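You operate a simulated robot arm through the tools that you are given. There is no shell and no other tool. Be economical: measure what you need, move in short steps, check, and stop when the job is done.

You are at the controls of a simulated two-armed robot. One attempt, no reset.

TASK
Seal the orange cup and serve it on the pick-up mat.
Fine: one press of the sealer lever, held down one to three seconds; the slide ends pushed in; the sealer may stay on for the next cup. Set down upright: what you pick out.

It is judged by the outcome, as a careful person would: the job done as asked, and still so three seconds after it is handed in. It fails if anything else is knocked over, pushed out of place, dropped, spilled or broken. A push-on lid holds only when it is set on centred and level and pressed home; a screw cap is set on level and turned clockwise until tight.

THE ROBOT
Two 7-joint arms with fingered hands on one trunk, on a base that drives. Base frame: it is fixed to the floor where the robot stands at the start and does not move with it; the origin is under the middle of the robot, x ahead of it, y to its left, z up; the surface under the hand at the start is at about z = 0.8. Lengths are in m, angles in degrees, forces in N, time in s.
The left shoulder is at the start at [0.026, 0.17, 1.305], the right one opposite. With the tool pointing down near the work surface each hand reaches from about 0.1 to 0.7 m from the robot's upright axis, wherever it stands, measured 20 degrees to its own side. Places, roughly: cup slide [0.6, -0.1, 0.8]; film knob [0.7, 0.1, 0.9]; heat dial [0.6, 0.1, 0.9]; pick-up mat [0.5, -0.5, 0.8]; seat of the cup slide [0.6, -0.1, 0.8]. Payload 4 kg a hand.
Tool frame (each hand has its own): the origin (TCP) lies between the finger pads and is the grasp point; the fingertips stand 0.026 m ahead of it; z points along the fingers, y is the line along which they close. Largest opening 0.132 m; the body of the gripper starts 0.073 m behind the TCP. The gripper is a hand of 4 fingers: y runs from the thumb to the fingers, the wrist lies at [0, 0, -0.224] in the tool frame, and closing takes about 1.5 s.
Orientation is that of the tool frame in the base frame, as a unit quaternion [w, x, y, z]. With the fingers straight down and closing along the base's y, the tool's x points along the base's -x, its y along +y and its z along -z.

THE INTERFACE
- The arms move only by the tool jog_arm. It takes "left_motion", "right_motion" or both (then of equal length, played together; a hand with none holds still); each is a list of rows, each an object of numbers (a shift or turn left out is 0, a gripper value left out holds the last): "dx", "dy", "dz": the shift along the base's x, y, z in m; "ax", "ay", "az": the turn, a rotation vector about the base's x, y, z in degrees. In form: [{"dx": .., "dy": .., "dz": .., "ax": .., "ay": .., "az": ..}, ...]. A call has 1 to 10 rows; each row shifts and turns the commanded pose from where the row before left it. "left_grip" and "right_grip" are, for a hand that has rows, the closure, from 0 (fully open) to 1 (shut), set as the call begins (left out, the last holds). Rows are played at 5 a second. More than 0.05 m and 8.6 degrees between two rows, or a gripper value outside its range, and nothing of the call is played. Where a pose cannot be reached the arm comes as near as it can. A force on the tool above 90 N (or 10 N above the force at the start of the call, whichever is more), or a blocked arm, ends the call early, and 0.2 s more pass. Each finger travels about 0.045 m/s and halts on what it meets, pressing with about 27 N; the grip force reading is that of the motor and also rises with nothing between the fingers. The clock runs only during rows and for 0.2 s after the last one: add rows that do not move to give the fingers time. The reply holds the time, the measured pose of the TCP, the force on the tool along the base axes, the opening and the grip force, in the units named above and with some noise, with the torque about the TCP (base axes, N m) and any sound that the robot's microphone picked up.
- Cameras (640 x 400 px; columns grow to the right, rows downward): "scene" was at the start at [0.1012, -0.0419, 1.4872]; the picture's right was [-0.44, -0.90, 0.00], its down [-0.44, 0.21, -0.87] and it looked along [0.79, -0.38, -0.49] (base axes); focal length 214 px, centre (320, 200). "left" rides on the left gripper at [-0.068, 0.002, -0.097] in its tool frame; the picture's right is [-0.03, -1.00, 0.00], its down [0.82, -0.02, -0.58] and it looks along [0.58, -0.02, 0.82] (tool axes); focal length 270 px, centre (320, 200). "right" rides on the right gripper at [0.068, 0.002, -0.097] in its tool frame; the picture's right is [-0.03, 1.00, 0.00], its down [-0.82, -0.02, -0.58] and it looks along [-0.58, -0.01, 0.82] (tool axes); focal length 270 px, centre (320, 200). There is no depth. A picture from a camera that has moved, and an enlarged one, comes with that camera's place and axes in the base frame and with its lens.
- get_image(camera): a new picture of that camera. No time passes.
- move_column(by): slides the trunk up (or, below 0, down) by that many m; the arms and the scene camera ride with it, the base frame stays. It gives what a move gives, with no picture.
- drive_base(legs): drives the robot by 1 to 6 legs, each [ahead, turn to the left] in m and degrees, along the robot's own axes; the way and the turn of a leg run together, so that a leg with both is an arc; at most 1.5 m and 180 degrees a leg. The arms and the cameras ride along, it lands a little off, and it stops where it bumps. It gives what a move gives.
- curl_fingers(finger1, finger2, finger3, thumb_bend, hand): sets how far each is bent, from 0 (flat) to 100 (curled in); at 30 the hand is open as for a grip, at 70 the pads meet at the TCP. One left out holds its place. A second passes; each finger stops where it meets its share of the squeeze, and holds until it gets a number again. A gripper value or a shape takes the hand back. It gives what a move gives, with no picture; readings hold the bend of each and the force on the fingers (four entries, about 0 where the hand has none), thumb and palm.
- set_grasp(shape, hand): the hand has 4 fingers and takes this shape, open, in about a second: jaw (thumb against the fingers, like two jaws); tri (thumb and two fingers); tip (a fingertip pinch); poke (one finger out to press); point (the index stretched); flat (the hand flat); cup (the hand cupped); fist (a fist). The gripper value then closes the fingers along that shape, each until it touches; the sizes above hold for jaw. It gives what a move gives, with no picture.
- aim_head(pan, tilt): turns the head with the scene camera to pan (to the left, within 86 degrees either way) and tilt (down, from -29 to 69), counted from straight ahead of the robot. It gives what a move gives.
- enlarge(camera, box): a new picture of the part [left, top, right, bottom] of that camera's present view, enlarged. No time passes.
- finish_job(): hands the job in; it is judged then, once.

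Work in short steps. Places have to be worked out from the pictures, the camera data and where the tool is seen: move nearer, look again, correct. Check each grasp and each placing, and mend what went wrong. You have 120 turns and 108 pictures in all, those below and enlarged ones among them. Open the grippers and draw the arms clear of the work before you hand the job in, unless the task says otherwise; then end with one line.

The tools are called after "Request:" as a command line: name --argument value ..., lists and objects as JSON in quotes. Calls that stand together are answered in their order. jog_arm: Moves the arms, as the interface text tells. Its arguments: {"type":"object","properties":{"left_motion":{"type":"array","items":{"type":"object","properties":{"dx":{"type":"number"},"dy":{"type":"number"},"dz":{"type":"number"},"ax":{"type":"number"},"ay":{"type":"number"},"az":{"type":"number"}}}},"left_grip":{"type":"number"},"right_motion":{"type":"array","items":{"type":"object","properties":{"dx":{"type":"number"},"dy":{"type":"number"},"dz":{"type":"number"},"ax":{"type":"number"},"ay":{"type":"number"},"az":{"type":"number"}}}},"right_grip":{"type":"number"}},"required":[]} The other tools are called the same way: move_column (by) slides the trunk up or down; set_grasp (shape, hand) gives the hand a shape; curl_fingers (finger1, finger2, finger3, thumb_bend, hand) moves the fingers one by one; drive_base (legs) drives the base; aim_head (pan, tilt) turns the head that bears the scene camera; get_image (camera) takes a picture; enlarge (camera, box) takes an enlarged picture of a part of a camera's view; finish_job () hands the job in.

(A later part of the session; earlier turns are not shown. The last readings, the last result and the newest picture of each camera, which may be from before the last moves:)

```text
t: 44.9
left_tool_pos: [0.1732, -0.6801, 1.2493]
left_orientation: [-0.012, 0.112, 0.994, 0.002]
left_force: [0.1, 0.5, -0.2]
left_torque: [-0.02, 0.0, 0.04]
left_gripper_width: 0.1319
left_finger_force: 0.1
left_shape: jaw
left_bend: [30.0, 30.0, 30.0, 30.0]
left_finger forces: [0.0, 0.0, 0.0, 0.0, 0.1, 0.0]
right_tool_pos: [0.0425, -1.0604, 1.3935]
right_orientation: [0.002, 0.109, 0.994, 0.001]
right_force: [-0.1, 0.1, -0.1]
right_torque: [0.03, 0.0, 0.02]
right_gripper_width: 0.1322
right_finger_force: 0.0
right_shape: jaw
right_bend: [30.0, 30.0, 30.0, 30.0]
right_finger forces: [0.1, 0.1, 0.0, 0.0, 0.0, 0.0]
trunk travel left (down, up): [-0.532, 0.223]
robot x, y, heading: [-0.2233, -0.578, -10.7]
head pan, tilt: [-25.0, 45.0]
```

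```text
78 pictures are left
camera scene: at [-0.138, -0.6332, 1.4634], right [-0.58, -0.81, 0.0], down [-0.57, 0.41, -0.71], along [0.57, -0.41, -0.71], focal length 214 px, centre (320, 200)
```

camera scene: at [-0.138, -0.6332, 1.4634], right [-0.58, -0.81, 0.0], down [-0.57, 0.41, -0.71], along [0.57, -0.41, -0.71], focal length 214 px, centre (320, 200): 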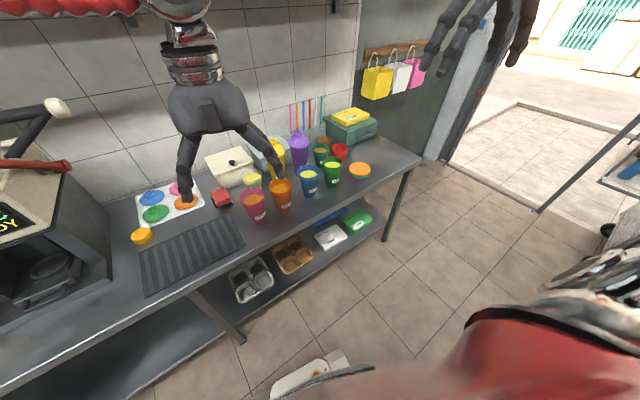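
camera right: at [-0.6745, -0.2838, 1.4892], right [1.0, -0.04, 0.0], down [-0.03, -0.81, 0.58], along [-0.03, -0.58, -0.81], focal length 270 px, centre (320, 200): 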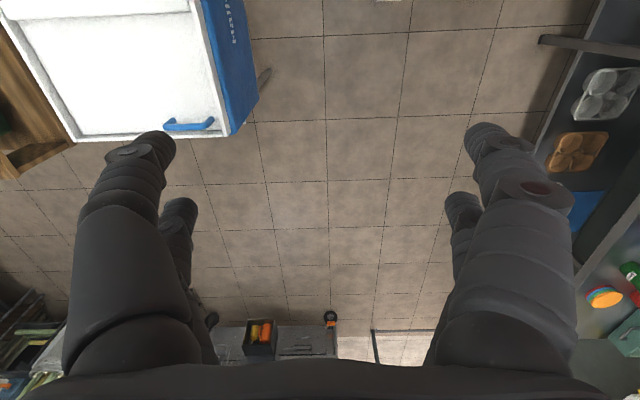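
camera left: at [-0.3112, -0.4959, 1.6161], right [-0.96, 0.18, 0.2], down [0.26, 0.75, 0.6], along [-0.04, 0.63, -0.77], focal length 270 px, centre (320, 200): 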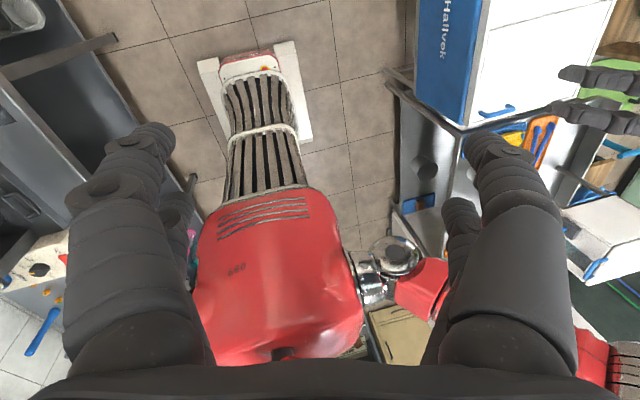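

Close to facing the counter. I go forward while turning the remaining 10.7° left, to about x = 0.

Request:
drive_base --legs '[[0.1, 5], [0.12, 5.7]]'

Request:
aim_head --pan -35 --tilt 45

Request:
get_image --camera "scene"

Request:
get_image --camera "right"

```text
t: 47.0
left_tool_pos: [0.4109, -0.619, 1.2484]
left_orientation: [-0.014, 0.015, 1.0, 0.001]
left_force: [1.1, -0.1, -0.9]
left_torque: [-0.06, 0.01, 0.0]
left_gripper_width: 0.132
left_finger_force: 0.0
left_shape: jaw
left_bend: [30.0, 30.0, 30.0, 30.0]
left_finger forces: [0.0, 0.1, 0.1, 0.1, 0.1, 0.0]
right_tool_pos: [0.3572, -1.0169, 1.3922]
right_orientation: [0.0, 0.01, 1.0, -0.001]
right_force: [-0.3, 0.9, -0.1]
right_torque: [-0.02, 0.04, -0.02]
right_gripper_width: 0.1322
right_finger_force: 0.0
right_shape: jaw
right_bend: [30.0, 30.0, 30.0, 30.0]
right_finger forces: [0.1, 0.1, 0.1, 0.0, 0.0, 0.0]
trunk travel left (down, up): [-0.532, 0.223]
robot x, y, heading: [-0.0045, -0.6027, 0.6]
head pan, tilt: [-25.0, 45.0]
```

```text
t: 47.7
left_tool_pos: [0.4092, -0.621, 1.2495]
left_orientation: [-0.012, 0.015, 1.0, 0.001]
left_force: [-0.2, 0.1, 0.2]
left_torque: [0.0, 0.0, 0.0]
left_gripper_width: 0.1318
left_finger_force: 0.1
left_shape: jaw
left_bend: [30.0, 30.0, 30.0, 30.0]
left_finger forces: [0.0, 0.0, 0.0, 0.0, 0.0, 0.0]
right_tool_pos: [0.3564, -1.0186, 1.3936]
right_orientation: [0.0, 0.011, 1.0, -0.001]
right_force: [-0.1, 0.7, 1.0]
right_torque: [-0.02, 0.0, 0.0]
right_gripper_width: 0.1319
right_finger_force: 0.1
right_shape: jaw
right_bend: [30.0, 30.0, 30.0, 30.0]
right_finger forces: [0.1, 0.0, 0.1, 0.1, 0.0, 0.0]
trunk travel left (down, up): [-0.532, 0.223]
robot x, y, heading: [0.0012, -0.6035, 0.2]
head pan, tilt: [-35.0, 45.0]
```

```text
77 pictures are left
camera scene: at [0.0879, -0.6519, 1.4634], right [-0.57, -0.82, 0.0], down [-0.58, 0.4, -0.71], along [0.58, -0.4, -0.71], focal length 214 px, centre (320, 200)
```

scene: 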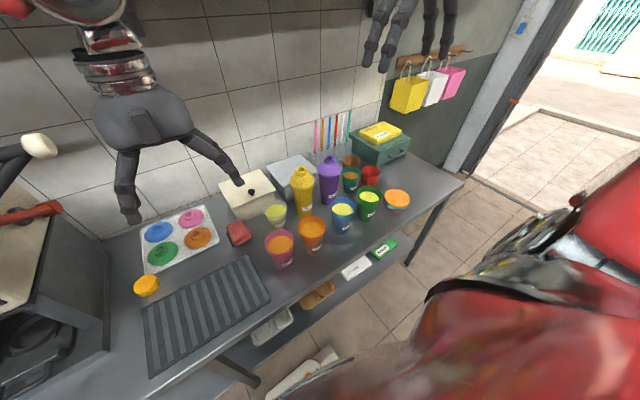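

```text
76 pictures are left
camera right: at [0.2885, -1.0149, 1.4905], right [0.05, 1.0, 0.0], down [0.82, -0.04, 0.58], along [0.58, -0.03, -0.82], focal length 270 px, centre (320, 200)
```

right: 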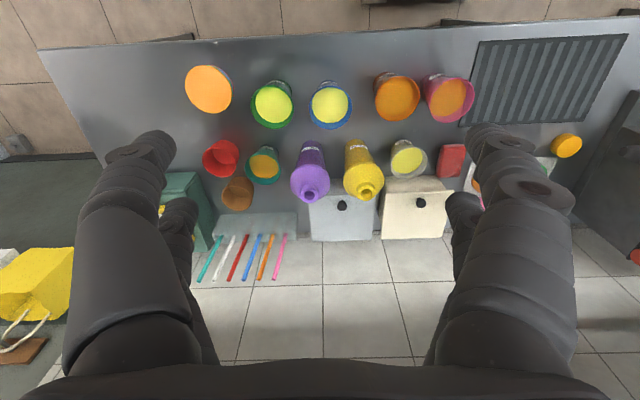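

From the wrist picture: orange rim centre ≈ (0.443, -0.867), radius ≈ 0.046; pink at y -0.761, blue at y -1.00. Room is in front and behind, so I'll close along x with the thumb behind. Rotate the right hand 90° and move above the cup, left hand moves aside.

Request:
jog_arm --left_motion '[{"dy": 0.03}, {"dy": 0.03}, {"dy": 0.03}, {"dy": 0.03}, {"dy": 0.03}, {}, {}, {}, {}, {}]' --right_motion '[{"az": 8.5}, {"az": 8.5}, {"az": 8.5}, {"az": 8.5}, {"az": 8.5}, {"az": 8.5, "dx": 0.02, "dy": 0.03}, {"az": 8.5, "dx": 0.02, "dy": 0.03}, {"az": 8.5, "dx": 0.02, "dy": 0.03}, {"az": 8.5, "dx": 0.02, "dy": 0.03}, {"az": 8.5, "dx": 0.007, "dy": 0.03}]'

Request:
get_image --camera "right"

```text
t: 49.9
left_tool_pos: [0.4102, -0.4722, 1.2497]
left_orientation: [-0.014, 0.015, 1.0, 0.001]
left_force: [1.5, 0.3, -0.4]
left_torque: [-0.01, 0.0, 0.0]
left_gripper_width: 0.1322
left_finger_force: 0.1
left_shape: jaw
left_bend: [30.0, 30.0, 30.0, 30.0]
left_finger forces: [0.0, 0.1, 0.0, 0.0, 0.0, 0.0]
right_tool_pos: [0.4458, -0.8692, 1.3938]
right_orientation: [0.001, -0.668, 0.744, 0.0]
right_force: [0.7, -0.3, -0.1]
right_torque: [-0.05, -0.01, 0.04]
right_gripper_width: 0.1319
right_finger_force: 0.0
right_shape: jaw
right_bend: [30.0, 30.0, 30.0, 30.0]
right_finger forces: [0.0, 0.0, 0.0, 0.1, 0.0, 0.0]
trunk travel left (down, up): [-0.532, 0.223]
robot x, y, heading: [-0.0035, -0.6046, 0.1]
head pan, tilt: [-35.0, 45.0]
```

```text
75 pictures are left
camera right: at [0.4373, -0.9364, 1.4907], right [-0.99, 0.13, 0.0], down [0.11, 0.81, 0.58], along [0.08, 0.57, -0.82], focal length 270 px, centre (320, 200)
```

right: 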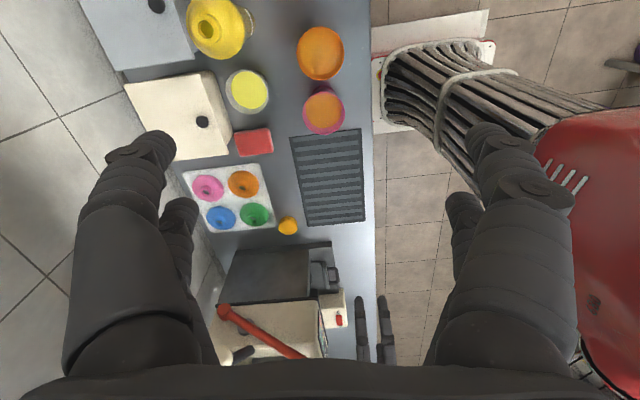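

Orange rim centre refined to ≈ (0.447, -0.871). I finish the rotation and descend to z ≈ 1.04 for a check.

Request:
jog_arm --right_motion '[{"az": 6, "dz": -0.04}, {"dz": -0.05}, {"dz": -0.05}, {"dz": -0.05}, {"dz": -0.05}, {"dz": -0.05}, {"dz": -0.05}]'

Request:
get_image --camera "right"

Request:
get_image --camera "scene"

```text
t: 51.5
left_tool_pos: [0.411, -0.4721, 1.249]
left_orientation: [-0.014, 0.014, 1.0, 0.001]
left_force: [-0.6, 0.2, 0.1]
left_torque: [0.02, 0.04, 0.01]
left_gripper_width: 0.1322
left_finger_force: 0.1
left_shape: jaw
left_bend: [30.0, 30.0, 30.0, 30.0]
left_finger forces: [0.0, 0.0, 0.0, 0.0, 0.0, 0.0]
right_tool_pos: [0.4443, -0.8692, 1.0469]
right_orientation: [0.001, -0.705, 0.709, 0.001]
right_force: [-0.8, -0.5, -0.1]
right_torque: [-0.01, 0.01, -0.01]
right_gripper_width: 0.1322
right_finger_force: 0.0
right_shape: jaw
right_bend: [30.0, 30.0, 30.0, 30.0]
right_finger forces: [0.0, 0.1, 0.1, 0.0, 0.1, 0.0]
trunk travel left (down, up): [-0.532, 0.223]
robot x, y, heading: [0.0032, -0.6031, 0.4]
head pan, tilt: [-35.0, 45.0]
```

```text
74 pictures are left
camera right: at [0.4431, -0.9377, 1.1452], right [-1.0, 0.03, 0.0], down [0.02, 0.81, 0.58], along [0.02, 0.58, -0.82], focal length 270 px, centre (320, 200)
```

right: 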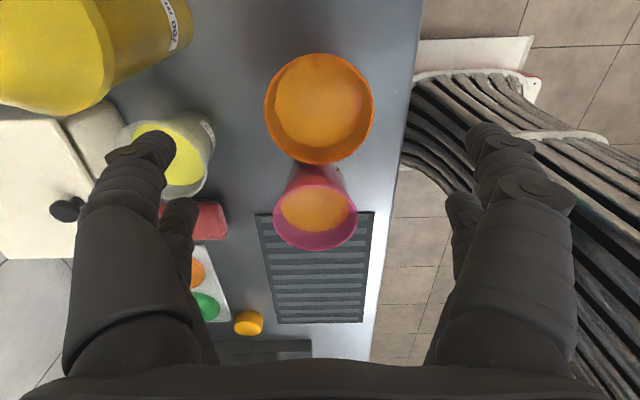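

```text
73 pictures are left
camera scene: at [0.0892, -0.6522, 1.4633], right [-0.57, -0.82, 0.0], down [-0.58, 0.4, -0.71], along [0.58, -0.4, -0.71], focal length 214 px, centre (320, 200)
```

scene: 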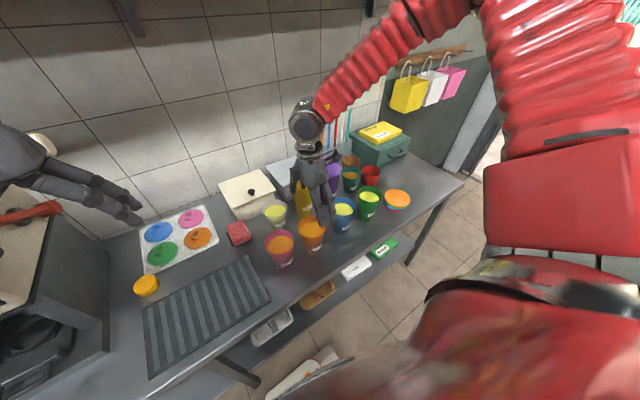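

Aligned within 2 mm. I descend around the cup to TCP z ≈ 0.885.

Request:
jog_arm --right_motion '[{"dz": -0.04, "dx": 0.002, "dy": -0.002}, {"dz": -0.04}, {"dz": -0.04}, {"dz": -0.04}]'

Request:
enlarge --camera "scene" --box '[240, 130, 400, 290]'

Request:
get_image --camera "right"

```text
t: 52.5
left_tool_pos: [0.4084, -0.4726, 1.2498]
left_orientation: [-0.013, 0.015, 1.0, 0.001]
left_force: [-0.7, -0.2, 0.1]
left_torque: [0.01, -0.01, 0.02]
left_gripper_width: 0.1321
left_finger_force: 0.1
left_shape: jaw
left_bend: [30.0, 30.0, 30.0, 30.0]
left_finger forces: [0.1, 0.0, 0.1, 0.0, 0.0, 0.0]
right_tool_pos: [0.4379, -0.8758, 0.9049]
right_orientation: [0.001, -0.705, 0.709, 0.0]
right_force: [0.3, 0.7, -0.1]
right_torque: [-0.01, -0.03, 0.02]
right_gripper_width: 0.1319
right_finger_force: 0.1
right_shape: jaw
right_bend: [30.0, 30.0, 30.0, 30.0]
right_finger forces: [0.1, 0.1, 0.1, 0.0, 0.0, 0.1]
right hand out of reach, approached as far as the arm can: row 4
trunk travel left (down, up): [-0.532, 0.223]
robot x, y, heading: [0.0002, -0.6008, 0.4]
head pan, tilt: [-35.0, 45.0]
```

```text
2.50 times, centred on (320, 210) of scene
camera zoom: at [0.0877, -0.6518, 1.4635], right [-0.57, -0.82, 0.0], down [-0.58, 0.4, -0.71], along [0.58, -0.4, -0.71], focal length 536 px, centre (320, 175)
```

zoom: 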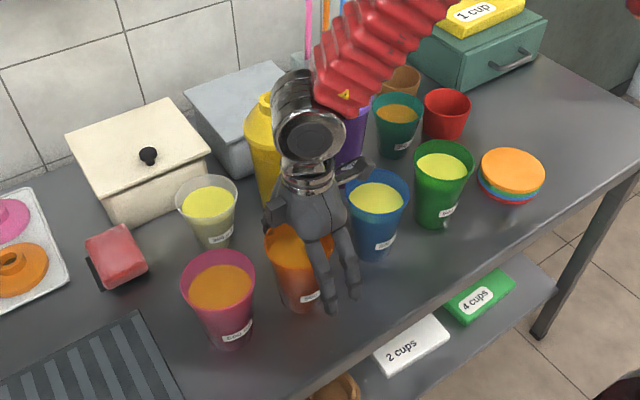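

```text
71 pictures are left
camera right: at [0.4356, -0.9451, 1.0021], right [-1.0, 0.03, 0.0], down [0.02, 0.82, 0.58], along [0.02, 0.58, -0.82], focal length 270 px, centre (320, 200)
```

right: 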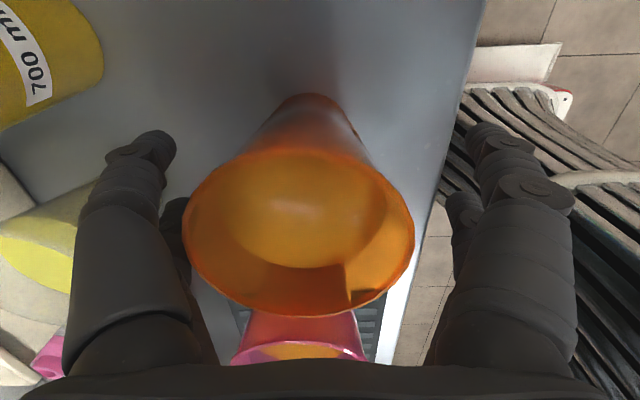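

The arm is at its reach limit at z 0.905; I lower the trunk by 2 cm instead and then recentre.

Request:
move_column --by -0.02

Request:
jog_arm --right_motion '[{"dx": 0.004, "dy": 0.003}, {"dx": 0.004, "dy": 0.002}]'

Request:
get_image --camera "right"

```text
t: 53.1
left_tool_pos: [0.4103, -0.4702, 1.2298]
left_orientation: [-0.014, 0.015, 1.0, 0.001]
left_force: [-0.5, 1.3, 0.3]
left_torque: [0.02, -0.03, 0.0]
left_gripper_width: 0.132
left_finger_force: 0.1
left_shape: jaw
left_bend: [30.0, 30.0, 30.0, 30.0]
left_finger forces: [0.0, 0.0, 0.0, 0.0, 0.0, 0.0]
right_tool_pos: [0.4389, -0.8769, 0.8885]
right_orientation: [0.001, -0.705, 0.709, 0.0]
right_force: [1.7, 0.4, 2.7]
right_torque: [0.03, -0.08, -0.02]
right_gripper_width: 0.1319
right_finger_force: 0.1
right_shape: jaw
right_bend: [30.0, 30.0, 30.0, 30.0]
right_finger forces: [0.1, 0.0, 2.5, 0.0, 0.0, 0.0]
trunk travel left (down, up): [-0.512, 0.243]
robot x, y, heading: [-0.0007, -0.6024, 0.1]
head pan, tilt: [-35.0, 45.0]
```

```text
t: 53.7
left_tool_pos: [0.41, -0.4706, 1.2286]
left_orientation: [-0.012, 0.015, 1.0, 0.001]
left_force: [-0.7, -0.5, 0.8]
left_torque: [-0.01, -0.01, 0.02]
left_gripper_width: 0.1321
left_finger_force: 0.0
left_shape: jaw
left_bend: [30.0, 30.0, 30.0, 30.0]
left_finger forces: [0.1, 0.0, 0.1, 0.0, 0.0, 0.0]
right_tool_pos: [0.4463, -0.8741, 0.8885]
right_orientation: [0.0, -0.706, 0.709, 0.001]
right_force: [-0.2, -0.3, -0.2]
right_torque: [0.01, -0.02, 0.02]
right_gripper_width: 0.1318
right_finger_force: 0.1
right_shape: jaw
right_bend: [30.0, 30.0, 30.0, 30.0]
right_finger forces: [0.0, 0.0, 0.0, 0.0, 0.1, 0.0]
trunk travel left (down, up): [-0.512, 0.243]
robot x, y, heading: [-0.0004, -0.6045, 0.3]
head pan, tilt: [-35.0, 45.0]
```

```text
70 pictures are left
camera right: at [0.4444, -0.9423, 0.9853], right [-1.0, 0.03, 0.0], down [0.02, 0.82, 0.58], along [0.02, 0.58, -0.82], focal length 270 px, centre (320, 200)
```

right: 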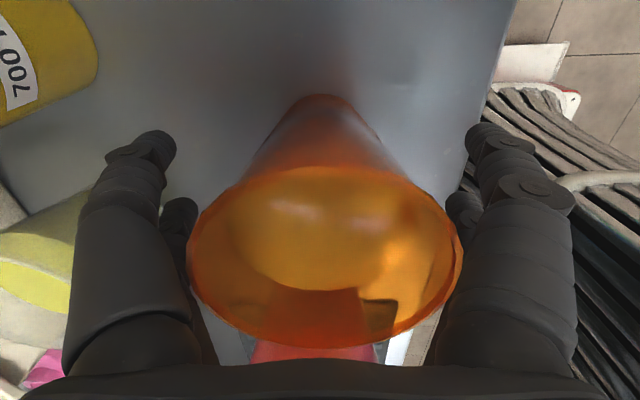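

Centred. Close the fingers gently on the cup with stationary rows.

Request:
jog_arm --right_motion '[{}, {}, {}, {}, {}, {}, {}, {}]' --right_grip 0.55

Request:
get_image --camera "right"

```text
t: 55.5
left_tool_pos: [0.4113, -0.4717, 1.2306]
left_orientation: [-0.013, 0.014, 1.0, 0.001]
left_force: [0.5, -1.2, 0.4]
left_torque: [-0.01, -0.02, 0.01]
left_gripper_width: 0.1324
left_finger_force: 0.1
left_shape: jaw
left_bend: [30.0, 30.0, 30.0, 30.0]
left_finger forces: [0.0, 0.1, 0.0, 0.1, 0.1, 0.0]
right_tool_pos: [0.4453, -0.8738, 0.8881]
right_orientation: [0.001, -0.705, 0.709, 0.001]
right_force: [-0.7, 0.6, -0.4]
right_torque: [0.03, 0.01, 0.02]
right_gripper_width: 0.061
right_finger_force: 0.1
right_shape: jaw
right_bend: [73.0, 73.0, 73.0, 70.0]
right_finger forces: [0.0, 1.4, 0.6, 0.1, 0.0, 0.1]
trunk travel left (down, up): [-0.512, 0.243]
robot x, y, heading: [0.0024, -0.603, 0.0]
head pan, tilt: [-35.0, 45.0]
```

```text
69 pictures are left
camera right: at [0.4445, -0.9422, 0.9853], right [-1.0, 0.03, 0.0], down [0.02, 0.82, 0.58], along [0.02, 0.58, -0.82], focal length 270 px, centre (320, 200)
```

right: 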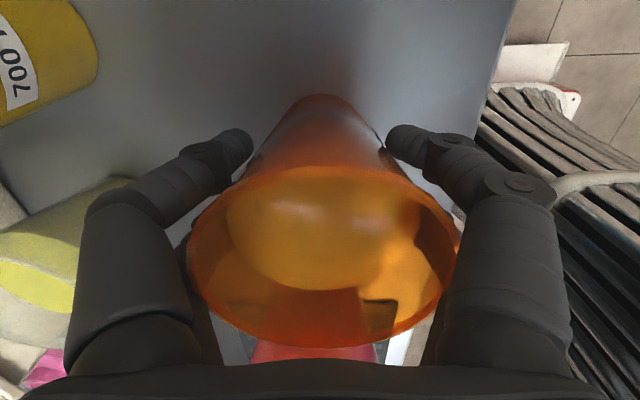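

Fingers barely touch at 0.061. I close further.

Request:
jog_arm --right_motion '[{}, {}, {}, {}, {}, {}]' --right_grip 0.8

```text
t: 56.9
left_tool_pos: [0.4098, -0.4699, 1.2296]
left_orientation: [-0.014, 0.016, 1.0, 0.001]
left_force: [0.9, -0.5, -0.3]
left_torque: [-0.02, -0.01, -0.04]
left_gripper_width: 0.132
left_finger_force: 0.0
left_shape: jaw
left_bend: [30.0, 30.0, 30.0, 30.0]
left_finger forces: [0.0, 0.0, 0.0, 0.1, 0.0, 0.0]
right_tool_pos: [0.4463, -0.8739, 0.8869]
right_orientation: [0.0, -0.705, 0.709, 0.001]
right_force: [0.4, 0.1, -0.1]
right_torque: [-0.01, -0.01, -0.01]
right_gripper_width: 0.0503
right_finger_force: 26.9
right_shape: jaw
right_bend: [73.0, 73.0, 73.0, 70.0]
right_finger forces: [25.2, 25.4, 24.0, 0.1, 25.0, 0.0]
trunk travel left (down, up): [-0.512, 0.243]
robot x, y, heading: [0.0029, -0.6038, 0.2]
head pan, tilt: [-35.0, 45.0]
```

Cup is held with ~25 N on every finger. Lift it 15 cm straight up.

Request:
jog_arm --right_motion '[{"dz": 0.02}, {"dz": 0.03}, {"dz": 0.03}, {"dz": 0.03}, {"dz": 0.03}, {"dz": 0.03}]'

Request:
get_image --camera "scene"

```text
t: 58.3
left_tool_pos: [0.4094, -0.4708, 1.2297]
left_orientation: [-0.013, 0.015, 1.0, 0.001]
left_force: [0.0, -0.6, 0.6]
left_torque: [-0.03, 0.02, 0.01]
left_gripper_width: 0.1321
left_finger_force: 0.1
left_shape: jaw
left_bend: [30.0, 30.0, 30.0, 30.0]
left_finger forces: [0.0, 0.0, 0.1, 0.0, 0.0, 0.0]
right_tool_pos: [0.4447, -0.8744, 1.0566]
right_orientation: [0.0, -0.706, 0.708, -0.001]
right_force: [-0.1, 0.2, -4.0]
right_torque: [0.0, -0.02, -0.04]
right_gripper_width: 0.05
right_finger_force: 26.6
right_shape: jaw
right_bend: [73.0, 73.0, 73.0, 70.0]
right_finger forces: [25.2, 25.4, 24.2, 0.0, 25.2, 0.1]
trunk travel left (down, up): [-0.512, 0.243]
robot x, y, heading: [0.0015, -0.6031, -0.1]
head pan, tilt: [-35.0, 45.0]
```

```text
68 pictures are left
camera scene: at [0.0895, -0.6518, 1.4433], right [-0.57, -0.82, 0.0], down [-0.58, 0.4, -0.71], along [0.58, -0.4, -0.71], focal length 214 px, centre (320, 200)
```

scene: 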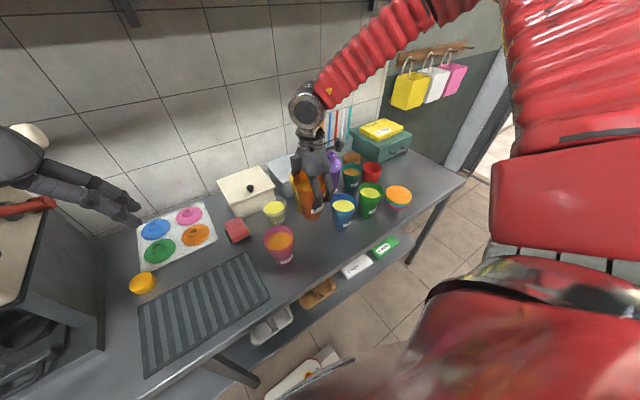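

The cup hangs upright, 4 N. I carry it over the pink cup to the mat at y ≈ -0.55, moving the left hand out of the way.

Request:
jog_arm --left_motion '[{"dx": -0.03, "dy": 0.03}, {"dx": -0.03, "dy": 0.03}, {"dx": -0.02, "dy": 0.03}, {"dy": 0.03}, {"dy": 0.03}, {}, {}, {}, {}, {}]' --right_motion '[{"dy": 0.015}, {"dy": 0.025}, {"dy": 0.035}, {"dy": 0.04}, {"dy": 0.045}, {"dy": 0.045}, {"dy": 0.04}, {"dy": 0.035}, {"dy": 0.025, "dx": 0.01}, {"dy": 0.015, "dx": 0.005}]'

Request:
aim_head --pan 5 --tilt 55

Request:
get_image --camera "scene"

```text
t: 60.5
left_tool_pos: [0.3302, -0.3235, 1.2286]
left_orientation: [-0.013, 0.015, 1.0, 0.001]
left_force: [0.1, 0.4, 0.1]
left_torque: [-0.01, 0.0, 0.01]
left_gripper_width: 0.1318
left_finger_force: 0.1
left_shape: jaw
left_bend: [30.0, 30.0, 30.0, 30.0]
left_finger forces: [0.1, 0.1, 0.0, 0.0, 0.1, 0.1]
right_tool_pos: [0.4179, -0.7096, 1.0955]
right_orientation: [0.002, -0.705, 0.709, 0.0]
right_force: [-0.8, -0.3, -4.2]
right_torque: [-0.02, 0.0, 0.05]
right_gripper_width: 0.0502
right_finger_force: 26.5
right_shape: jaw
right_bend: [73.0, 73.0, 73.0, 70.0]
right_finger forces: [25.6, 25.7, 24.4, 0.0, 25.3, 0.0]
right hand out of reach, approached as far as the arm can: row 5, 6, 7, 8, 9, 10
trunk travel left (down, up): [-0.512, 0.243]
robot x, y, heading: [0.0016, -0.6034, 0.0]
head pan, tilt: [-35.0, 45.0]
```

```text
t: 61.6
left_tool_pos: [0.3298, -0.3227, 1.2287]
left_orientation: [-0.012, 0.015, 1.0, 0.0]
left_force: [-0.3, 0.4, -0.8]
left_torque: [-0.02, -0.05, -0.02]
left_gripper_width: 0.132
left_finger_force: 0.1
left_shape: jaw
left_bend: [30.0, 30.0, 30.0, 30.0]
left_finger forces: [0.0, 0.1, 0.1, 0.1, 0.0, 0.1]
right_tool_pos: [0.4178, -0.709, 1.0951]
right_orientation: [0.001, -0.705, 0.709, 0.001]
right_force: [-0.1, -0.2, -3.2]
right_torque: [-0.04, -0.01, -0.03]
right_gripper_width: 0.0502
right_finger_force: 27.1
right_shape: jaw
right_bend: [73.0, 73.0, 73.0, 70.0]
right_finger forces: [25.5, 25.6, 24.4, 0.0, 25.3, 0.0]
trunk travel left (down, up): [-0.512, 0.243]
robot x, y, heading: [0.0026, -0.6016, 0.2]
head pan, tilt: [5.0, 55.0]
```

```text
67 pictures are left
camera scene: at [0.0952, -0.5989, 1.4299], right [0.09, -1.0, 0.0], down [-0.82, -0.07, -0.57], along [0.57, 0.05, -0.82], focal length 214 px, centre (320, 200)
```

scene: 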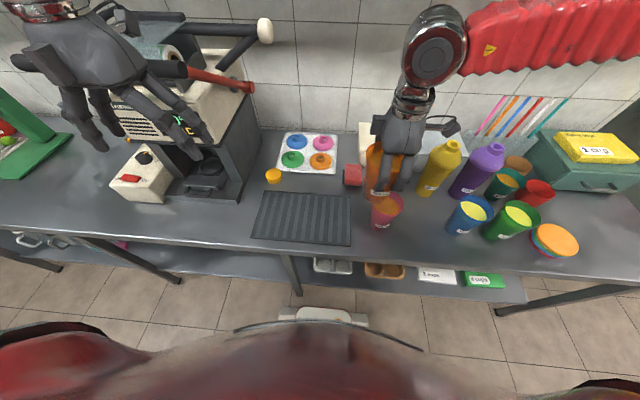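

The wrist hits its limit with this yaw. I turn the hand (and the upright cup) back towards closing along y, in small steps.

Request:
jog_arm --right_motion '[{"az": -6}, {"az": -6}, {"az": -6}, {"az": -6}, {"az": -6}, {"az": -6}, {"az": -6}, {"az": -6}, {"az": -6}, {"az": -6}]'

```text
t: 63.8
left_tool_pos: [0.3297, -0.322, 1.2292]
left_orientation: [-0.013, 0.015, 1.0, 0.001]
left_force: [0.6, 0.2, -0.1]
left_torque: [-0.01, -0.01, 0.0]
left_gripper_width: 0.1321
left_finger_force: 0.0
left_shape: jaw
left_bend: [30.0, 30.0, 30.0, 30.0]
left_finger forces: [0.1, 0.1, 0.0, 0.0, 0.0, 0.0]
right_tool_pos: [0.4177, -0.7103, 1.0963]
right_orientation: [0.001, -0.256, 0.967, 0.0]
right_force: [-0.8, 0.0, -3.4]
right_torque: [0.0, 0.02, 0.0]
right_gripper_width: 0.0502
right_finger_force: 27.1
right_shape: jaw
right_bend: [73.0, 73.0, 73.0, 70.0]
right_finger forces: [25.7, 25.7, 24.6, 0.0, 25.3, 0.0]
trunk travel left (down, up): [-0.512, 0.243]
robot x, y, heading: [-0.0022, -0.6043, 0.2]
head pan, tilt: [5.0, 55.0]
```

Rotation worked. Finish it and move to (0.47, -0.55).

Request:
jog_arm --right_motion '[{"az": -6}, {"az": -6}, {"az": -6, "dy": 0.02}, {"az": -6, "dy": 0.025, "dx": 0.01}, {"az": -6, "dy": 0.03, "dx": 0.01}, {"dy": 0.03, "dx": 0.01}, {"dy": 0.03, "dx": 0.01}, {"dy": 0.015, "dx": 0.01}, {"dy": 0.01}]'

Request:
get_image --camera "right"

```text
t: 65.8
left_tool_pos: [0.3296, -0.3219, 1.2287]
left_orientation: [-0.013, 0.014, 1.0, 0.001]
left_force: [0.0, -0.4, -0.4]
left_torque: [0.02, -0.02, -0.03]
left_gripper_width: 0.1318
left_finger_force: 0.1
left_shape: jaw
left_bend: [30.0, 30.0, 30.0, 30.0]
left_finger forces: [0.0, 0.0, 0.0, 0.0, 0.0, 0.0]
right_tool_pos: [0.4189, -0.7036, 1.1223]
right_orientation: [-0.001, 0.002, 1.0, -0.001]
right_force: [-0.5, 1.1, -3.8]
right_torque: [-0.02, -0.02, 0.0]
right_gripper_width: 0.05
right_finger_force: 26.8
right_shape: jaw
right_bend: [73.0, 73.0, 73.0, 70.0]
right_finger forces: [25.7, 25.6, 24.5, 0.1, 25.2, 0.0]
right hand out of reach, approached as far as the arm can: row 3, 4, 5, 6, 7, 8, 9
trunk travel left (down, up): [-0.512, 0.243]
robot x, y, heading: [0.0018, -0.6023, 0.6]
head pan, tilt: [5.0, 55.0]
```

```text
66 pictures are left
camera right: at [0.3518, -0.702, 1.22], right [0.03, 1.0, 0.0], down [0.82, -0.02, 0.58], along [0.58, -0.02, -0.82], focal length 270 px, centre (320, 200)
```

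right: 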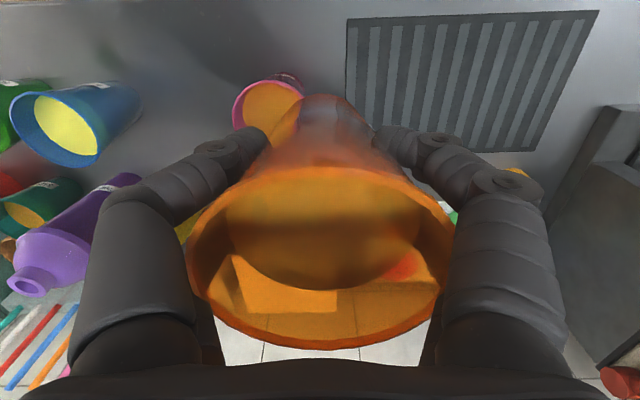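

The right arm stalls at y -0.70. I test whether drawing nearer and higher lets it cross further to the left.

Request:
jog_arm --right_motion '[{"dx": -0.03, "dz": 0.02}, {"dx": -0.03, "dz": 0.03}, {"dy": 0.02, "dz": 0.03}, {"dy": 0.03}, {"dy": 0.03}, {"dy": 0.03}]'

Request:
aim_head --pan -30 --tilt 25

Request:
get_image --camera "scene"

```text
t: 67.2
left_tool_pos: [0.3297, -0.3221, 1.2294]
left_orientation: [-0.013, 0.015, 1.0, 0.001]
left_force: [0.3, -0.2, -1.0]
left_torque: [0.0, 0.02, 0.02]
left_gripper_width: 0.132
left_finger_force: 0.0
left_shape: jaw
left_bend: [30.0, 30.0, 30.0, 30.0]
left_finger forces: [0.0, 0.0, 0.0, 0.0, 0.1, 0.0]
right_tool_pos: [0.3672, -0.694, 1.2093]
right_orientation: [0.0, 0.001, 1.0, 0.0]
right_force: [0.1, 0.4, -2.9]
right_torque: [0.03, 0.03, 0.02]
right_gripper_width: 0.05
right_finger_force: 26.8
right_shape: jaw
right_bend: [73.0, 73.0, 73.0, 70.0]
right_finger forces: [25.7, 25.8, 24.6, 0.0, 25.3, 0.0]
right hand out of reach, approached as far as the arm can: row 3, 4, 5, 6
trunk travel left (down, up): [-0.512, 0.243]
robot x, y, heading: [0.0012, -0.6051, 0.4]
head pan, tilt: [5.0, 55.0]
```

```text
t: 68.2
left_tool_pos: [0.329, -0.3219, 1.229]
left_orientation: [-0.013, 0.015, 1.0, 0.001]
left_force: [0.5, 0.1, -0.5]
left_torque: [-0.01, -0.03, 0.01]
left_gripper_width: 0.132
left_finger_force: 0.1
left_shape: jaw
left_bend: [30.0, 30.0, 30.0, 30.0]
left_finger forces: [0.1, 0.0, 0.1, 0.0, 0.0, 0.1]
right_tool_pos: [0.367, -0.6934, 1.2073]
right_orientation: [0.0, 0.001, 1.0, -0.001]
right_force: [0.6, 0.2, -3.2]
right_torque: [0.01, 0.02, 0.01]
right_gripper_width: 0.05
right_finger_force: 27.2
right_shape: jaw
right_bend: [73.0, 73.0, 73.0, 70.0]
right_finger forces: [25.7, 25.9, 24.5, 0.0, 25.3, 0.1]
trunk travel left (down, up): [-0.512, 0.243]
robot x, y, heading: [0.0017, -0.6046, 0.3]
head pan, tilt: [-30.0, 25.0]
```

```text
65 pictures are left
camera scene: at [0.1033, -0.6511, 1.4738], right [-0.5, -0.87, 0.0], down [-0.37, 0.21, -0.91], along [0.79, -0.45, -0.42], focal length 214 px, centre (320, 200)
```

scene: 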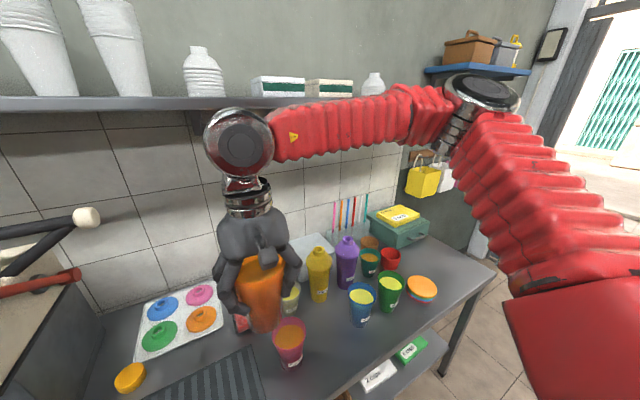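

The forearm is folded at shoulder height, which limits the sideways motion. I raise the trunk so the hand works lower relative to the shoulder, then lower the hand and try again.

Request:
move_column --by 0.2

Request:
jog_arm --right_motion '[{"dz": -0.03}, {"dz": -0.04}, {"dz": -0.04}, {"dz": -0.04}, {"dz": -0.04}, {"dz": -0.04}, {"dy": 0.02}, {"dy": 0.03}, {"dy": 0.03}, {"dy": 0.03}]'

```text
t: 70.4
left_tool_pos: [0.3294, -0.3205, 1.4291]
left_orientation: [-0.014, 0.015, 1.0, 0.002]
left_force: [-0.1, 0.4, 0.5]
left_torque: [-0.01, 0.0, 0.01]
left_gripper_width: 0.1317
left_finger_force: 0.1
left_shape: jaw
left_bend: [30.0, 30.0, 30.0, 30.0]
left_finger forces: [0.0, 0.0, 0.1, 0.0, 0.0, 0.0]
right_tool_pos: [0.3669, -0.6943, 1.4063]
right_orientation: [0.0, 0.003, 1.0, -0.001]
right_force: [-0.2, 0.3, -3.8]
right_torque: [-0.02, 0.01, 0.0]
right_gripper_width: 0.0499
right_finger_force: 26.9
right_shape: jaw
right_bend: [73.0, 73.0, 73.0, 70.0]
right_finger forces: [25.6, 25.9, 24.7, 0.0, 25.3, 0.0]
trunk travel left (down, up): [-0.712, 0.043]
robot x, y, heading: [0.0011, -0.603, 0.3]
head pan, tilt: [-30.0, 25.0]
```

```text
t: 72.6
left_tool_pos: [0.3305, -0.3209, 1.4286]
left_orientation: [-0.014, 0.016, 1.0, 0.001]
left_force: [0.2, 0.1, -0.7]
left_torque: [0.01, -0.03, 0.04]
left_gripper_width: 0.132
left_finger_force: 0.1
left_shape: jaw
left_bend: [30.0, 30.0, 30.0, 30.0]
left_finger forces: [0.0, 0.1, 0.0, 0.0, 0.0, 0.0]
right_tool_pos: [0.3848, -0.7232, 1.2414]
right_orientation: [0.0, 0.002, 1.0, 0.0]
right_force: [-0.4, 0.4, -3.1]
right_torque: [0.02, 0.02, -0.03]
right_gripper_width: 0.0498
right_finger_force: 27.2
right_shape: jaw
right_bend: [73.0, 73.0, 73.0, 70.0]
right_finger forces: [26.0, 26.1, 24.7, 0.1, 25.3, 0.0]
right hand out of reach, approached as far as the arm can: row 2, 3, 4, 5, 6, 7, 8, 9, 10
trunk travel left (down, up): [-0.712, 0.043]
robot x, y, heading: [0.0017, -0.6071, 0.4]
head pan, tilt: [-30.0, 25.0]
```

That makes it worse, so I'll instead shift the robot about 0.3 m to the left while holding the cup high: back off, turn right, reverse, turn back. First half now.

Request:
drive_base --legs '[[-0.18, 0], [0, -45], [0, -45]]'

Request:
get_image --camera "scene"

```text
t: 77.2
left_tool_pos: [0.2487, -0.6909, 1.4301]
left_orientation: [-0.011, 0.452, 0.892, 0.008]
left_force: [-0.7, -0.2, 0.1]
left_torque: [0.05, 0.01, -0.01]
left_gripper_width: 0.1322
left_finger_force: 0.1
left_shape: jaw
left_bend: [30.0, 30.0, 30.0, 30.0]
left_finger forces: [0.1, 0.0, 0.0, 0.1, 0.0, 0.0]
right_tool_pos: [-0.037, -0.9814, 1.242]
right_orientation: [-0.001, 0.44, 0.898, 0.002]
right_force: [-0.6, 1.3, -3.5]
right_torque: [0.09, -0.01, -0.01]
right_gripper_width: 0.0494
right_finger_force: 26.6
right_shape: jaw
right_bend: [73.0, 73.0, 73.0, 70.0]
right_finger forces: [27.7, 28.1, 26.6, 0.0, 27.6, 0.1]
trunk travel left (down, up): [-0.712, 0.043]
robot x, y, heading: [-0.1418, -0.5713, -53.0]
head pan, tilt: [-30.0, 25.0]
stopped in leg 3: the robot was blocked; the commanded pose is now the measured one
```

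```text
64 pictures are left
camera scene: at [-0.1224, -0.6791, 1.6741], right [-0.99, -0.12, 0.0], down [-0.05, 0.42, -0.91], along [0.11, -0.9, -0.42], focal length 214 px, centre (320, 200)
```

scene: 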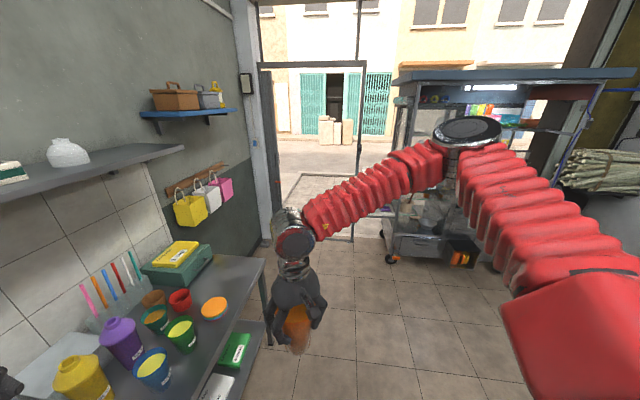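

Blocked at -53°, but reversing on this heading gives just the sideways shift I want. Reverse 0.2 m, then turn back left.

Request:
drive_base --legs '[[-0.2, 0], [0, 53]]'

```text
t: 81.1
left_tool_pos: [0.0981, -0.2175, 1.4303]
left_orientation: [-0.014, 0.067, 0.998, 0.001]
left_force: [1.1, -0.6, 0.6]
left_torque: [-0.03, 0.01, -0.01]
left_gripper_width: 0.1319
left_finger_force: 0.0
left_shape: jaw
left_bend: [30.0, 30.0, 30.0, 30.0]
left_finger forces: [0.0, 0.1, 0.0, 0.0, 0.1, 0.0]
right_tool_pos: [0.1104, -0.6217, 1.2421]
right_orientation: [-0.002, 0.053, 0.999, -0.001]
right_force: [-0.1, 1.6, -3.6]
right_torque: [-0.03, 0.03, 0.0]
right_gripper_width: 0.0496
right_finger_force: 26.9
right_shape: jaw
right_bend: [73.0, 73.0, 73.0, 70.0]
right_finger forces: [27.8, 28.2, 27.1, 0.0, 27.8, 0.0]
trunk travel left (down, up): [-0.712, 0.043]
robot x, y, heading: [-0.2637, -0.4566, -5.2]
head pan, tilt: [-30.0, 25.0]
stopped in leg 2: the robot was blocked; the commanded pose is now the measured one
```

At (-0.26, -0.46). One more zig-zag for y: forward a bit, turn right, reverse, turn back.

Request:
drive_base --legs '[[0.09, 0], [0, -45], [-0.15, 0], [0, 45]]'

```text
t: 85.0
left_tool_pos: [0.2304, -0.5326, 1.4324]
left_orientation: [-0.013, 0.447, 0.894, 0.008]
left_force: [-0.9, -0.3, 0.6]
left_torque: [-0.03, 0.01, 0.0]
left_gripper_width: 0.1321
left_finger_force: 0.2
left_shape: jaw
left_bend: [30.0, 30.0, 30.0, 30.0]
left_finger forces: [0.0, 0.1, 0.0, 0.0, 0.0, 0.1]
right_tool_pos: [-0.0502, -0.8262, 1.2428]
right_orientation: [-0.002, 0.435, 0.9, 0.001]
right_force: [-0.2, 0.4, -4.1]
right_torque: [-0.03, 0.0, 0.01]
right_gripper_width: 0.0494
right_finger_force: 27.5
right_shape: jaw
right_bend: [74.0, 73.0, 73.0, 70.0]
right_finger forces: [27.0, 28.5, 28.3, 0.0, 27.8, 0.0]
trunk travel left (down, up): [-0.712, 0.043]
robot x, y, heading: [-0.1647, -0.4248, -48.4]
head pan, tilt: [-30.0, 25.0]
stopped in leg 3: the robot was blocked; the commanded pose is now the measured one
```

The cooler blocks behind. y ≈ -0.42 is good enough: mat at the right hand's side, sealer at the left hand's. Turn back to 0 and drive up to the counter with a slight left S.

Request:
drive_base --legs '[[0, 58], [0.08, 0], [0.09, -9.6]]'

Request:
aim_head --pan 0 --tilt 50

Request:
get_image --camera "scene"

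```text
t: 87.5
left_tool_pos: [0.2006, -0.2254, 1.4319]
left_orientation: [-0.014, 0.076, 0.997, 0.0]
left_force: [0.6, 0.0, -0.5]
left_torque: [-0.03, 0.02, -0.03]
left_gripper_width: 0.1319
left_finger_force: 0.1
left_shape: jaw
left_bend: [30.0, 30.0, 30.0, 30.0]
left_finger forces: [0.0, 0.0, 0.1, 0.0, 0.1, 0.0]
right_tool_pos: [0.2035, -0.6312, 1.2435]
right_orientation: [-0.003, 0.065, 0.998, -0.002]
right_force: [0.5, 0.6, -4.4]
right_torque: [-0.06, 0.04, -0.01]
right_gripper_width: 0.0487
right_finger_force: 26.8
right_shape: jaw
right_bend: [74.0, 73.0, 73.0, 70.0]
right_finger forces: [27.5, 28.0, 29.3, 0.1, 27.4, 0.0]
trunk travel left (down, up): [-0.712, 0.043]
robot x, y, heading: [-0.1663, -0.4617, -3.5]
head pan, tilt: [-30.0, 25.0]
stopped in leg 1: the robot was blocked; the commanded pose is now the measured one
```

```text
t: 88.5
left_tool_pos: [0.1994, -0.2281, 1.4331]
left_orientation: [-0.014, 0.077, 0.997, 0.002]
left_force: [-0.4, -0.8, 0.1]
left_torque: [-0.02, 0.02, -0.02]
left_gripper_width: 0.1319
left_finger_force: 0.0
left_shape: jaw
left_bend: [30.0, 30.0, 30.0, 30.0]
left_finger forces: [0.0, 0.0, 0.0, 0.0, 0.1, 0.0]
right_tool_pos: [0.2026, -0.6347, 1.2433]
right_orientation: [-0.003, 0.065, 0.998, -0.001]
right_force: [0.3, -0.7, -4.0]
right_torque: [0.0, 0.05, -0.01]
right_gripper_width: 0.0486
right_finger_force: 27.5
right_shape: jaw
right_bend: [74.0, 73.0, 73.0, 70.0]
right_finger forces: [27.5, 28.0, 29.4, 0.0, 27.4, 0.0]
trunk travel left (down, up): [-0.712, 0.043]
robot x, y, heading: [-0.1601, -0.463, -3.4]
head pan, tilt: [0.0, 50.0]
```

```text
63 pictures are left
camera scene: at [-0.0747, -0.4708, 1.6367], right [-0.06, -1.0, 0.0], down [-0.76, 0.05, -0.64], along [0.64, -0.04, -0.77], focal length 214 px, centre (320, 200)
```

scene: 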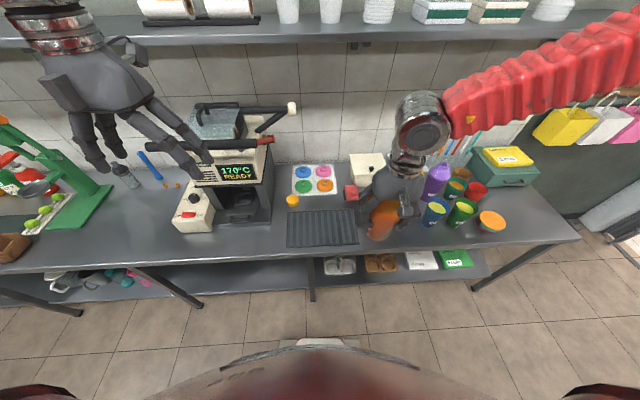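

Robot at (-0.16,-0.46). Drive straight up to the counter.

Request:
drive_base --legs '[[0.08, 9], [0.09, -5.5]]'

Request:
aim_head --pan -15 --tilt 50

Request:
get_image --camera "scene"

```text
t: 90.3
left_tool_pos: [0.351, -0.2022, 1.4339]
left_orientation: [-0.011, 0.05, 0.999, 0.001]
left_force: [0.1, -0.5, -0.7]
left_torque: [0.04, -0.01, 0.01]
left_gripper_width: 0.1321
left_finger_force: 0.0
left_shape: jaw
left_bend: [30.0, 30.0, 30.0, 30.0]
left_finger forces: [0.1, 0.0, 0.0, 0.1, 0.1, 0.0]
right_tool_pos: [0.3764, -0.6084, 1.2443]
right_orientation: [0.0, 0.039, 0.999, -0.001]
right_force: [0.8, -0.6, -3.7]
right_torque: [0.01, -0.02, 0.02]
right_gripper_width: 0.0488
right_finger_force: 27.1
right_shape: jaw
right_bend: [74.0, 73.0, 73.0, 70.0]
right_finger forces: [27.0, 27.8, 30.1, 0.1, 26.8, 0.0]
trunk travel left (down, up): [-0.712, 0.043]
robot x, y, heading: [0.0065, -0.4566, -0.5]
head pan, tilt: [0.0, 50.0]
```

```text
t: 91.1
left_tool_pos: [0.3588, -0.2036, 1.4325]
left_orientation: [-0.014, 0.049, 0.999, 0.001]
left_force: [0.6, 0.1, -0.3]
left_torque: [0.0, 0.06, 0.0]
left_gripper_width: 0.1318
left_finger_force: 0.2
left_shape: jaw
left_bend: [30.0, 30.0, 30.0, 30.0]
left_finger forces: [0.0, 0.0, 0.0, 0.0, 0.0, 0.0]
right_tool_pos: [0.3856, -0.6082, 1.2421]
right_orientation: [-0.004, 0.039, 0.999, -0.002]
right_force: [1.0, -0.7, -4.1]
right_torque: [0.01, 0.07, 0.07]
right_gripper_width: 0.0485
right_finger_force: 26.8
right_shape: jaw
right_bend: [74.0, 73.0, 73.0, 70.0]
right_finger forces: [27.1, 27.8, 30.1, 0.1, 26.7, 0.1]
trunk travel left (down, up): [-0.712, 0.043]
robot x, y, heading: [0.0055, -0.4548, -0.8]
head pan, tilt: [-15.0, 50.0]
```

```text
62 pictures are left
camera scene: at [0.0966, -0.4778, 1.6364], right [-0.27, -0.96, 0.0], down [-0.74, 0.2, -0.64], along [0.62, -0.17, -0.77], focal length 214 px, centre (320, 200)
```

scene: 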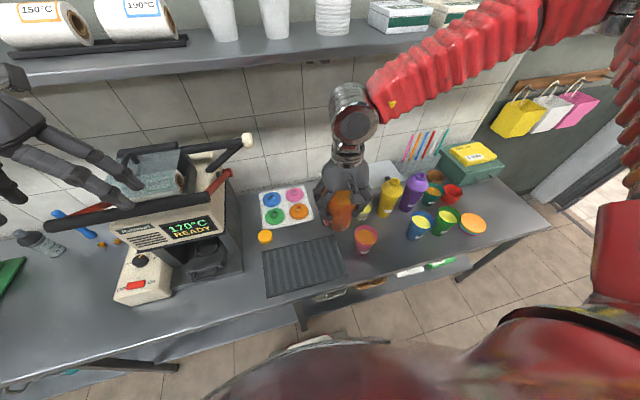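

Now the hand is over the mat's edge. Lower the trunk by 0.2 m, then move the cup over the mat.

Request:
move_column --by -0.2

Request:
jog_arm --right_motion '[{"dx": 0.02}, {"dx": 0.02, "dy": 0.005}, {"dx": 0.02, "dy": 0.005}, {"dz": -0.02}, {"dz": -0.02}]'

Request:
get_image --camera "scene"

```text
t: 93.2
left_tool_pos: [0.3553, -0.2025, 1.2331]
left_orientation: [-0.014, 0.05, 0.999, 0.0]
left_force: [0.1, 0.2, 0.2]
left_torque: [0.0, -0.01, 0.0]
left_gripper_width: 0.1321
left_finger_force: 0.1
left_shape: jaw
left_bend: [30.0, 30.0, 30.0, 30.0]
left_finger forces: [0.0, 0.0, 0.1, 0.1, 0.1, 0.0]
right_tool_pos: [0.3821, -0.6081, 1.0444]
right_orientation: [-0.002, 0.036, 0.999, -0.001]
right_force: [-0.2, -0.1, -3.2]
right_torque: [-0.02, 0.05, 0.02]
right_gripper_width: 0.0484
right_finger_force: 27.2
right_shape: jaw
right_bend: [74.0, 73.0, 73.0, 70.0]
right_finger forces: [27.0, 27.7, 30.3, 0.0, 26.7, 0.0]
trunk travel left (down, up): [-0.512, 0.243]
robot x, y, heading: [0.0037, -0.4589, -0.3]
head pan, tilt: [-15.0, 50.0]
```

```text
t: 94.4
left_tool_pos: [0.356, -0.2026, 1.2329]
left_orientation: [-0.015, 0.05, 0.999, 0.001]
left_force: [1.1, -0.1, 0.4]
left_torque: [0.01, -0.01, -0.01]
left_gripper_width: 0.1318
left_finger_force: 0.1
left_shape: jaw
left_bend: [30.0, 30.0, 30.0, 30.0]
left_finger forces: [0.0, 0.0, 0.1, 0.0, 0.0, 0.0]
right_tool_pos: [0.4366, -0.6083, 1.009]
right_orientation: [-0.002, 0.037, 0.999, 0.0]
right_force: [-0.9, -0.5, -4.2]
right_torque: [0.01, 0.04, 0.0]
right_gripper_width: 0.0485
right_finger_force: 27.0
right_shape: jaw
right_bend: [74.0, 73.0, 73.0, 70.0]
right_finger forces: [26.7, 27.5, 30.9, 0.0, 26.0, 0.0]
right hand out of reach, approached as far as the arm can: row 5
trunk travel left (down, up): [-0.512, 0.243]
robot x, y, heading: [0.0061, -0.4506, -0.5]
head pan, tilt: [-15.0, 50.0]
```

```text
61 pictures are left
camera scene: at [0.1009, -0.4781, 1.4363], right [-0.27, -0.96, 0.0], down [-0.74, 0.2, -0.64], along [0.62, -0.17, -0.77], focal length 214 px, centre (320, 200)
```

scene: 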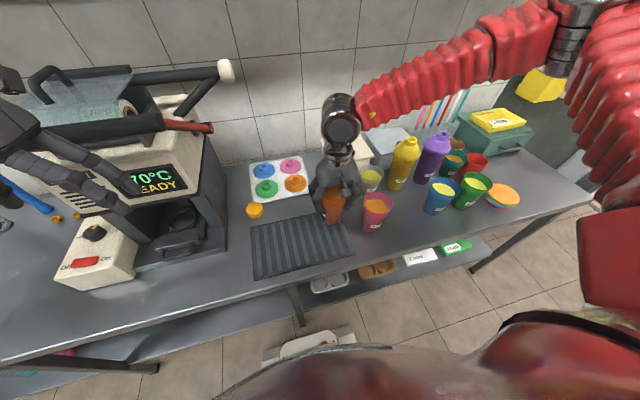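

Over the mat. The arm won't go lower itself, so I lower with the trunk: 0.10 first, then in small bits till contact.

Request:
move_column --by -0.1

Request:
get_image --camera "scene"

```text
t: 95.8
left_tool_pos: [0.3562, -0.2019, 1.1343]
left_orientation: [-0.013, 0.05, 0.999, 0.001]
left_force: [-0.1, -0.4, -0.8]
left_torque: [0.0, -0.05, -0.03]
left_gripper_width: 0.1317
left_finger_force: 0.0
left_shape: jaw
left_bend: [30.0, 30.0, 30.0, 30.0]
left_finger forces: [0.1, 0.1, 0.0, 0.0, 0.0, 0.0]
right_tool_pos: [0.4372, -0.6077, 0.9103]
right_orientation: [-0.002, 0.036, 0.999, -0.001]
right_force: [0.2, 0.2, -3.1]
right_torque: [0.03, 0.03, 0.04]
right_gripper_width: 0.0484
right_finger_force: 27.0
right_shape: jaw
right_bend: [74.0, 73.0, 73.0, 70.0]
right_finger forces: [26.6, 27.5, 30.7, 0.0, 26.0, 0.1]
trunk travel left (down, up): [-0.412, 0.343]
robot x, y, heading: [0.0063, -0.4577, -0.6]
head pan, tilt: [-15.0, 50.0]
```

```text
60 pictures are left
camera scene: at [0.1161, -0.4781, 1.3358], right [-0.27, -0.96, 0.0], down [-0.74, 0.2, -0.64], along [0.62, -0.17, -0.77], focal length 214 px, centre (320, 200)
```

scene: 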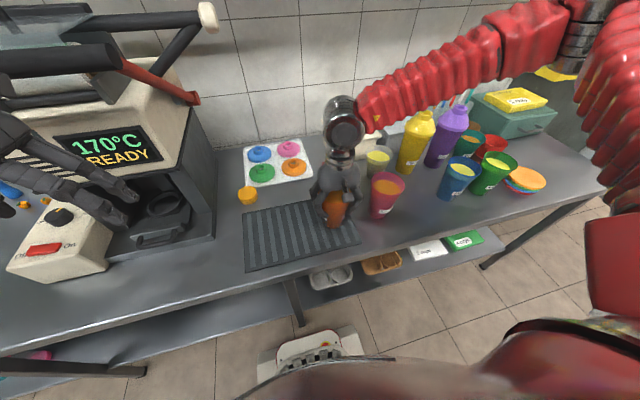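

Bottom should be ~2 cm above the mat. Lower by 1.6 cm and check the force.

Request:
move_column --by -0.016

Request:
enlarge --camera "scene" --box '[280, 130, 440, 260]'

```text
t: 96.4
left_tool_pos: [0.3551, -0.204, 1.118]
left_orientation: [-0.013, 0.049, 0.999, 0.0]
left_force: [-0.1, 0.0, 0.0]
left_torque: [-0.03, -0.05, -0.01]
left_gripper_width: 0.1322
left_finger_force: 0.0
left_shape: jaw
left_bend: [30.0, 30.0, 30.0, 30.0]
left_finger forces: [0.0, 0.0, 0.0, 0.0, 0.0, 0.0]
right_tool_pos: [0.436, -0.6077, 0.8937]
right_orientation: [-0.001, 0.037, 0.999, -0.001]
right_force: [-0.6, -0.2, -3.7]
right_torque: [0.0, 0.02, -0.03]
right_gripper_width: 0.0484
right_finger_force: 26.8
right_shape: jaw
right_bend: [74.0, 73.0, 73.0, 70.0]
right_finger forces: [26.7, 27.4, 30.9, 0.0, 25.5, 0.0]
trunk travel left (down, up): [-0.396, 0.359]
robot x, y, heading: [0.0034, -0.4595, -0.6]
head pan, tilt: [-15.0, 50.0]
```

```text
3.08 times, centred on (360, 195) of scene
camera zoom: at [0.1195, -0.4781, 1.3195], right [-0.27, -0.96, 0.0], down [-0.74, 0.2, -0.64], along [0.62, -0.17, -0.77], focal length 660 px, centre (197, 215)
```

zoom: 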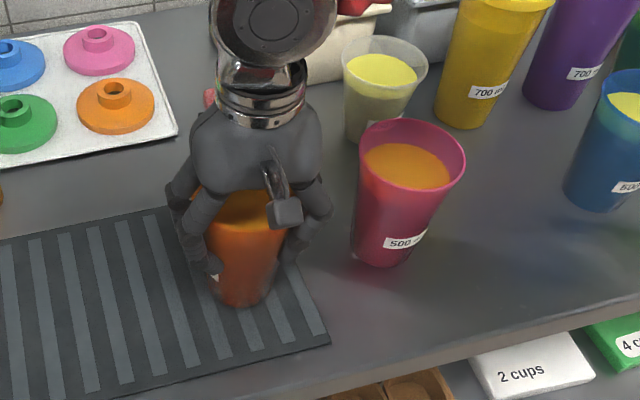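

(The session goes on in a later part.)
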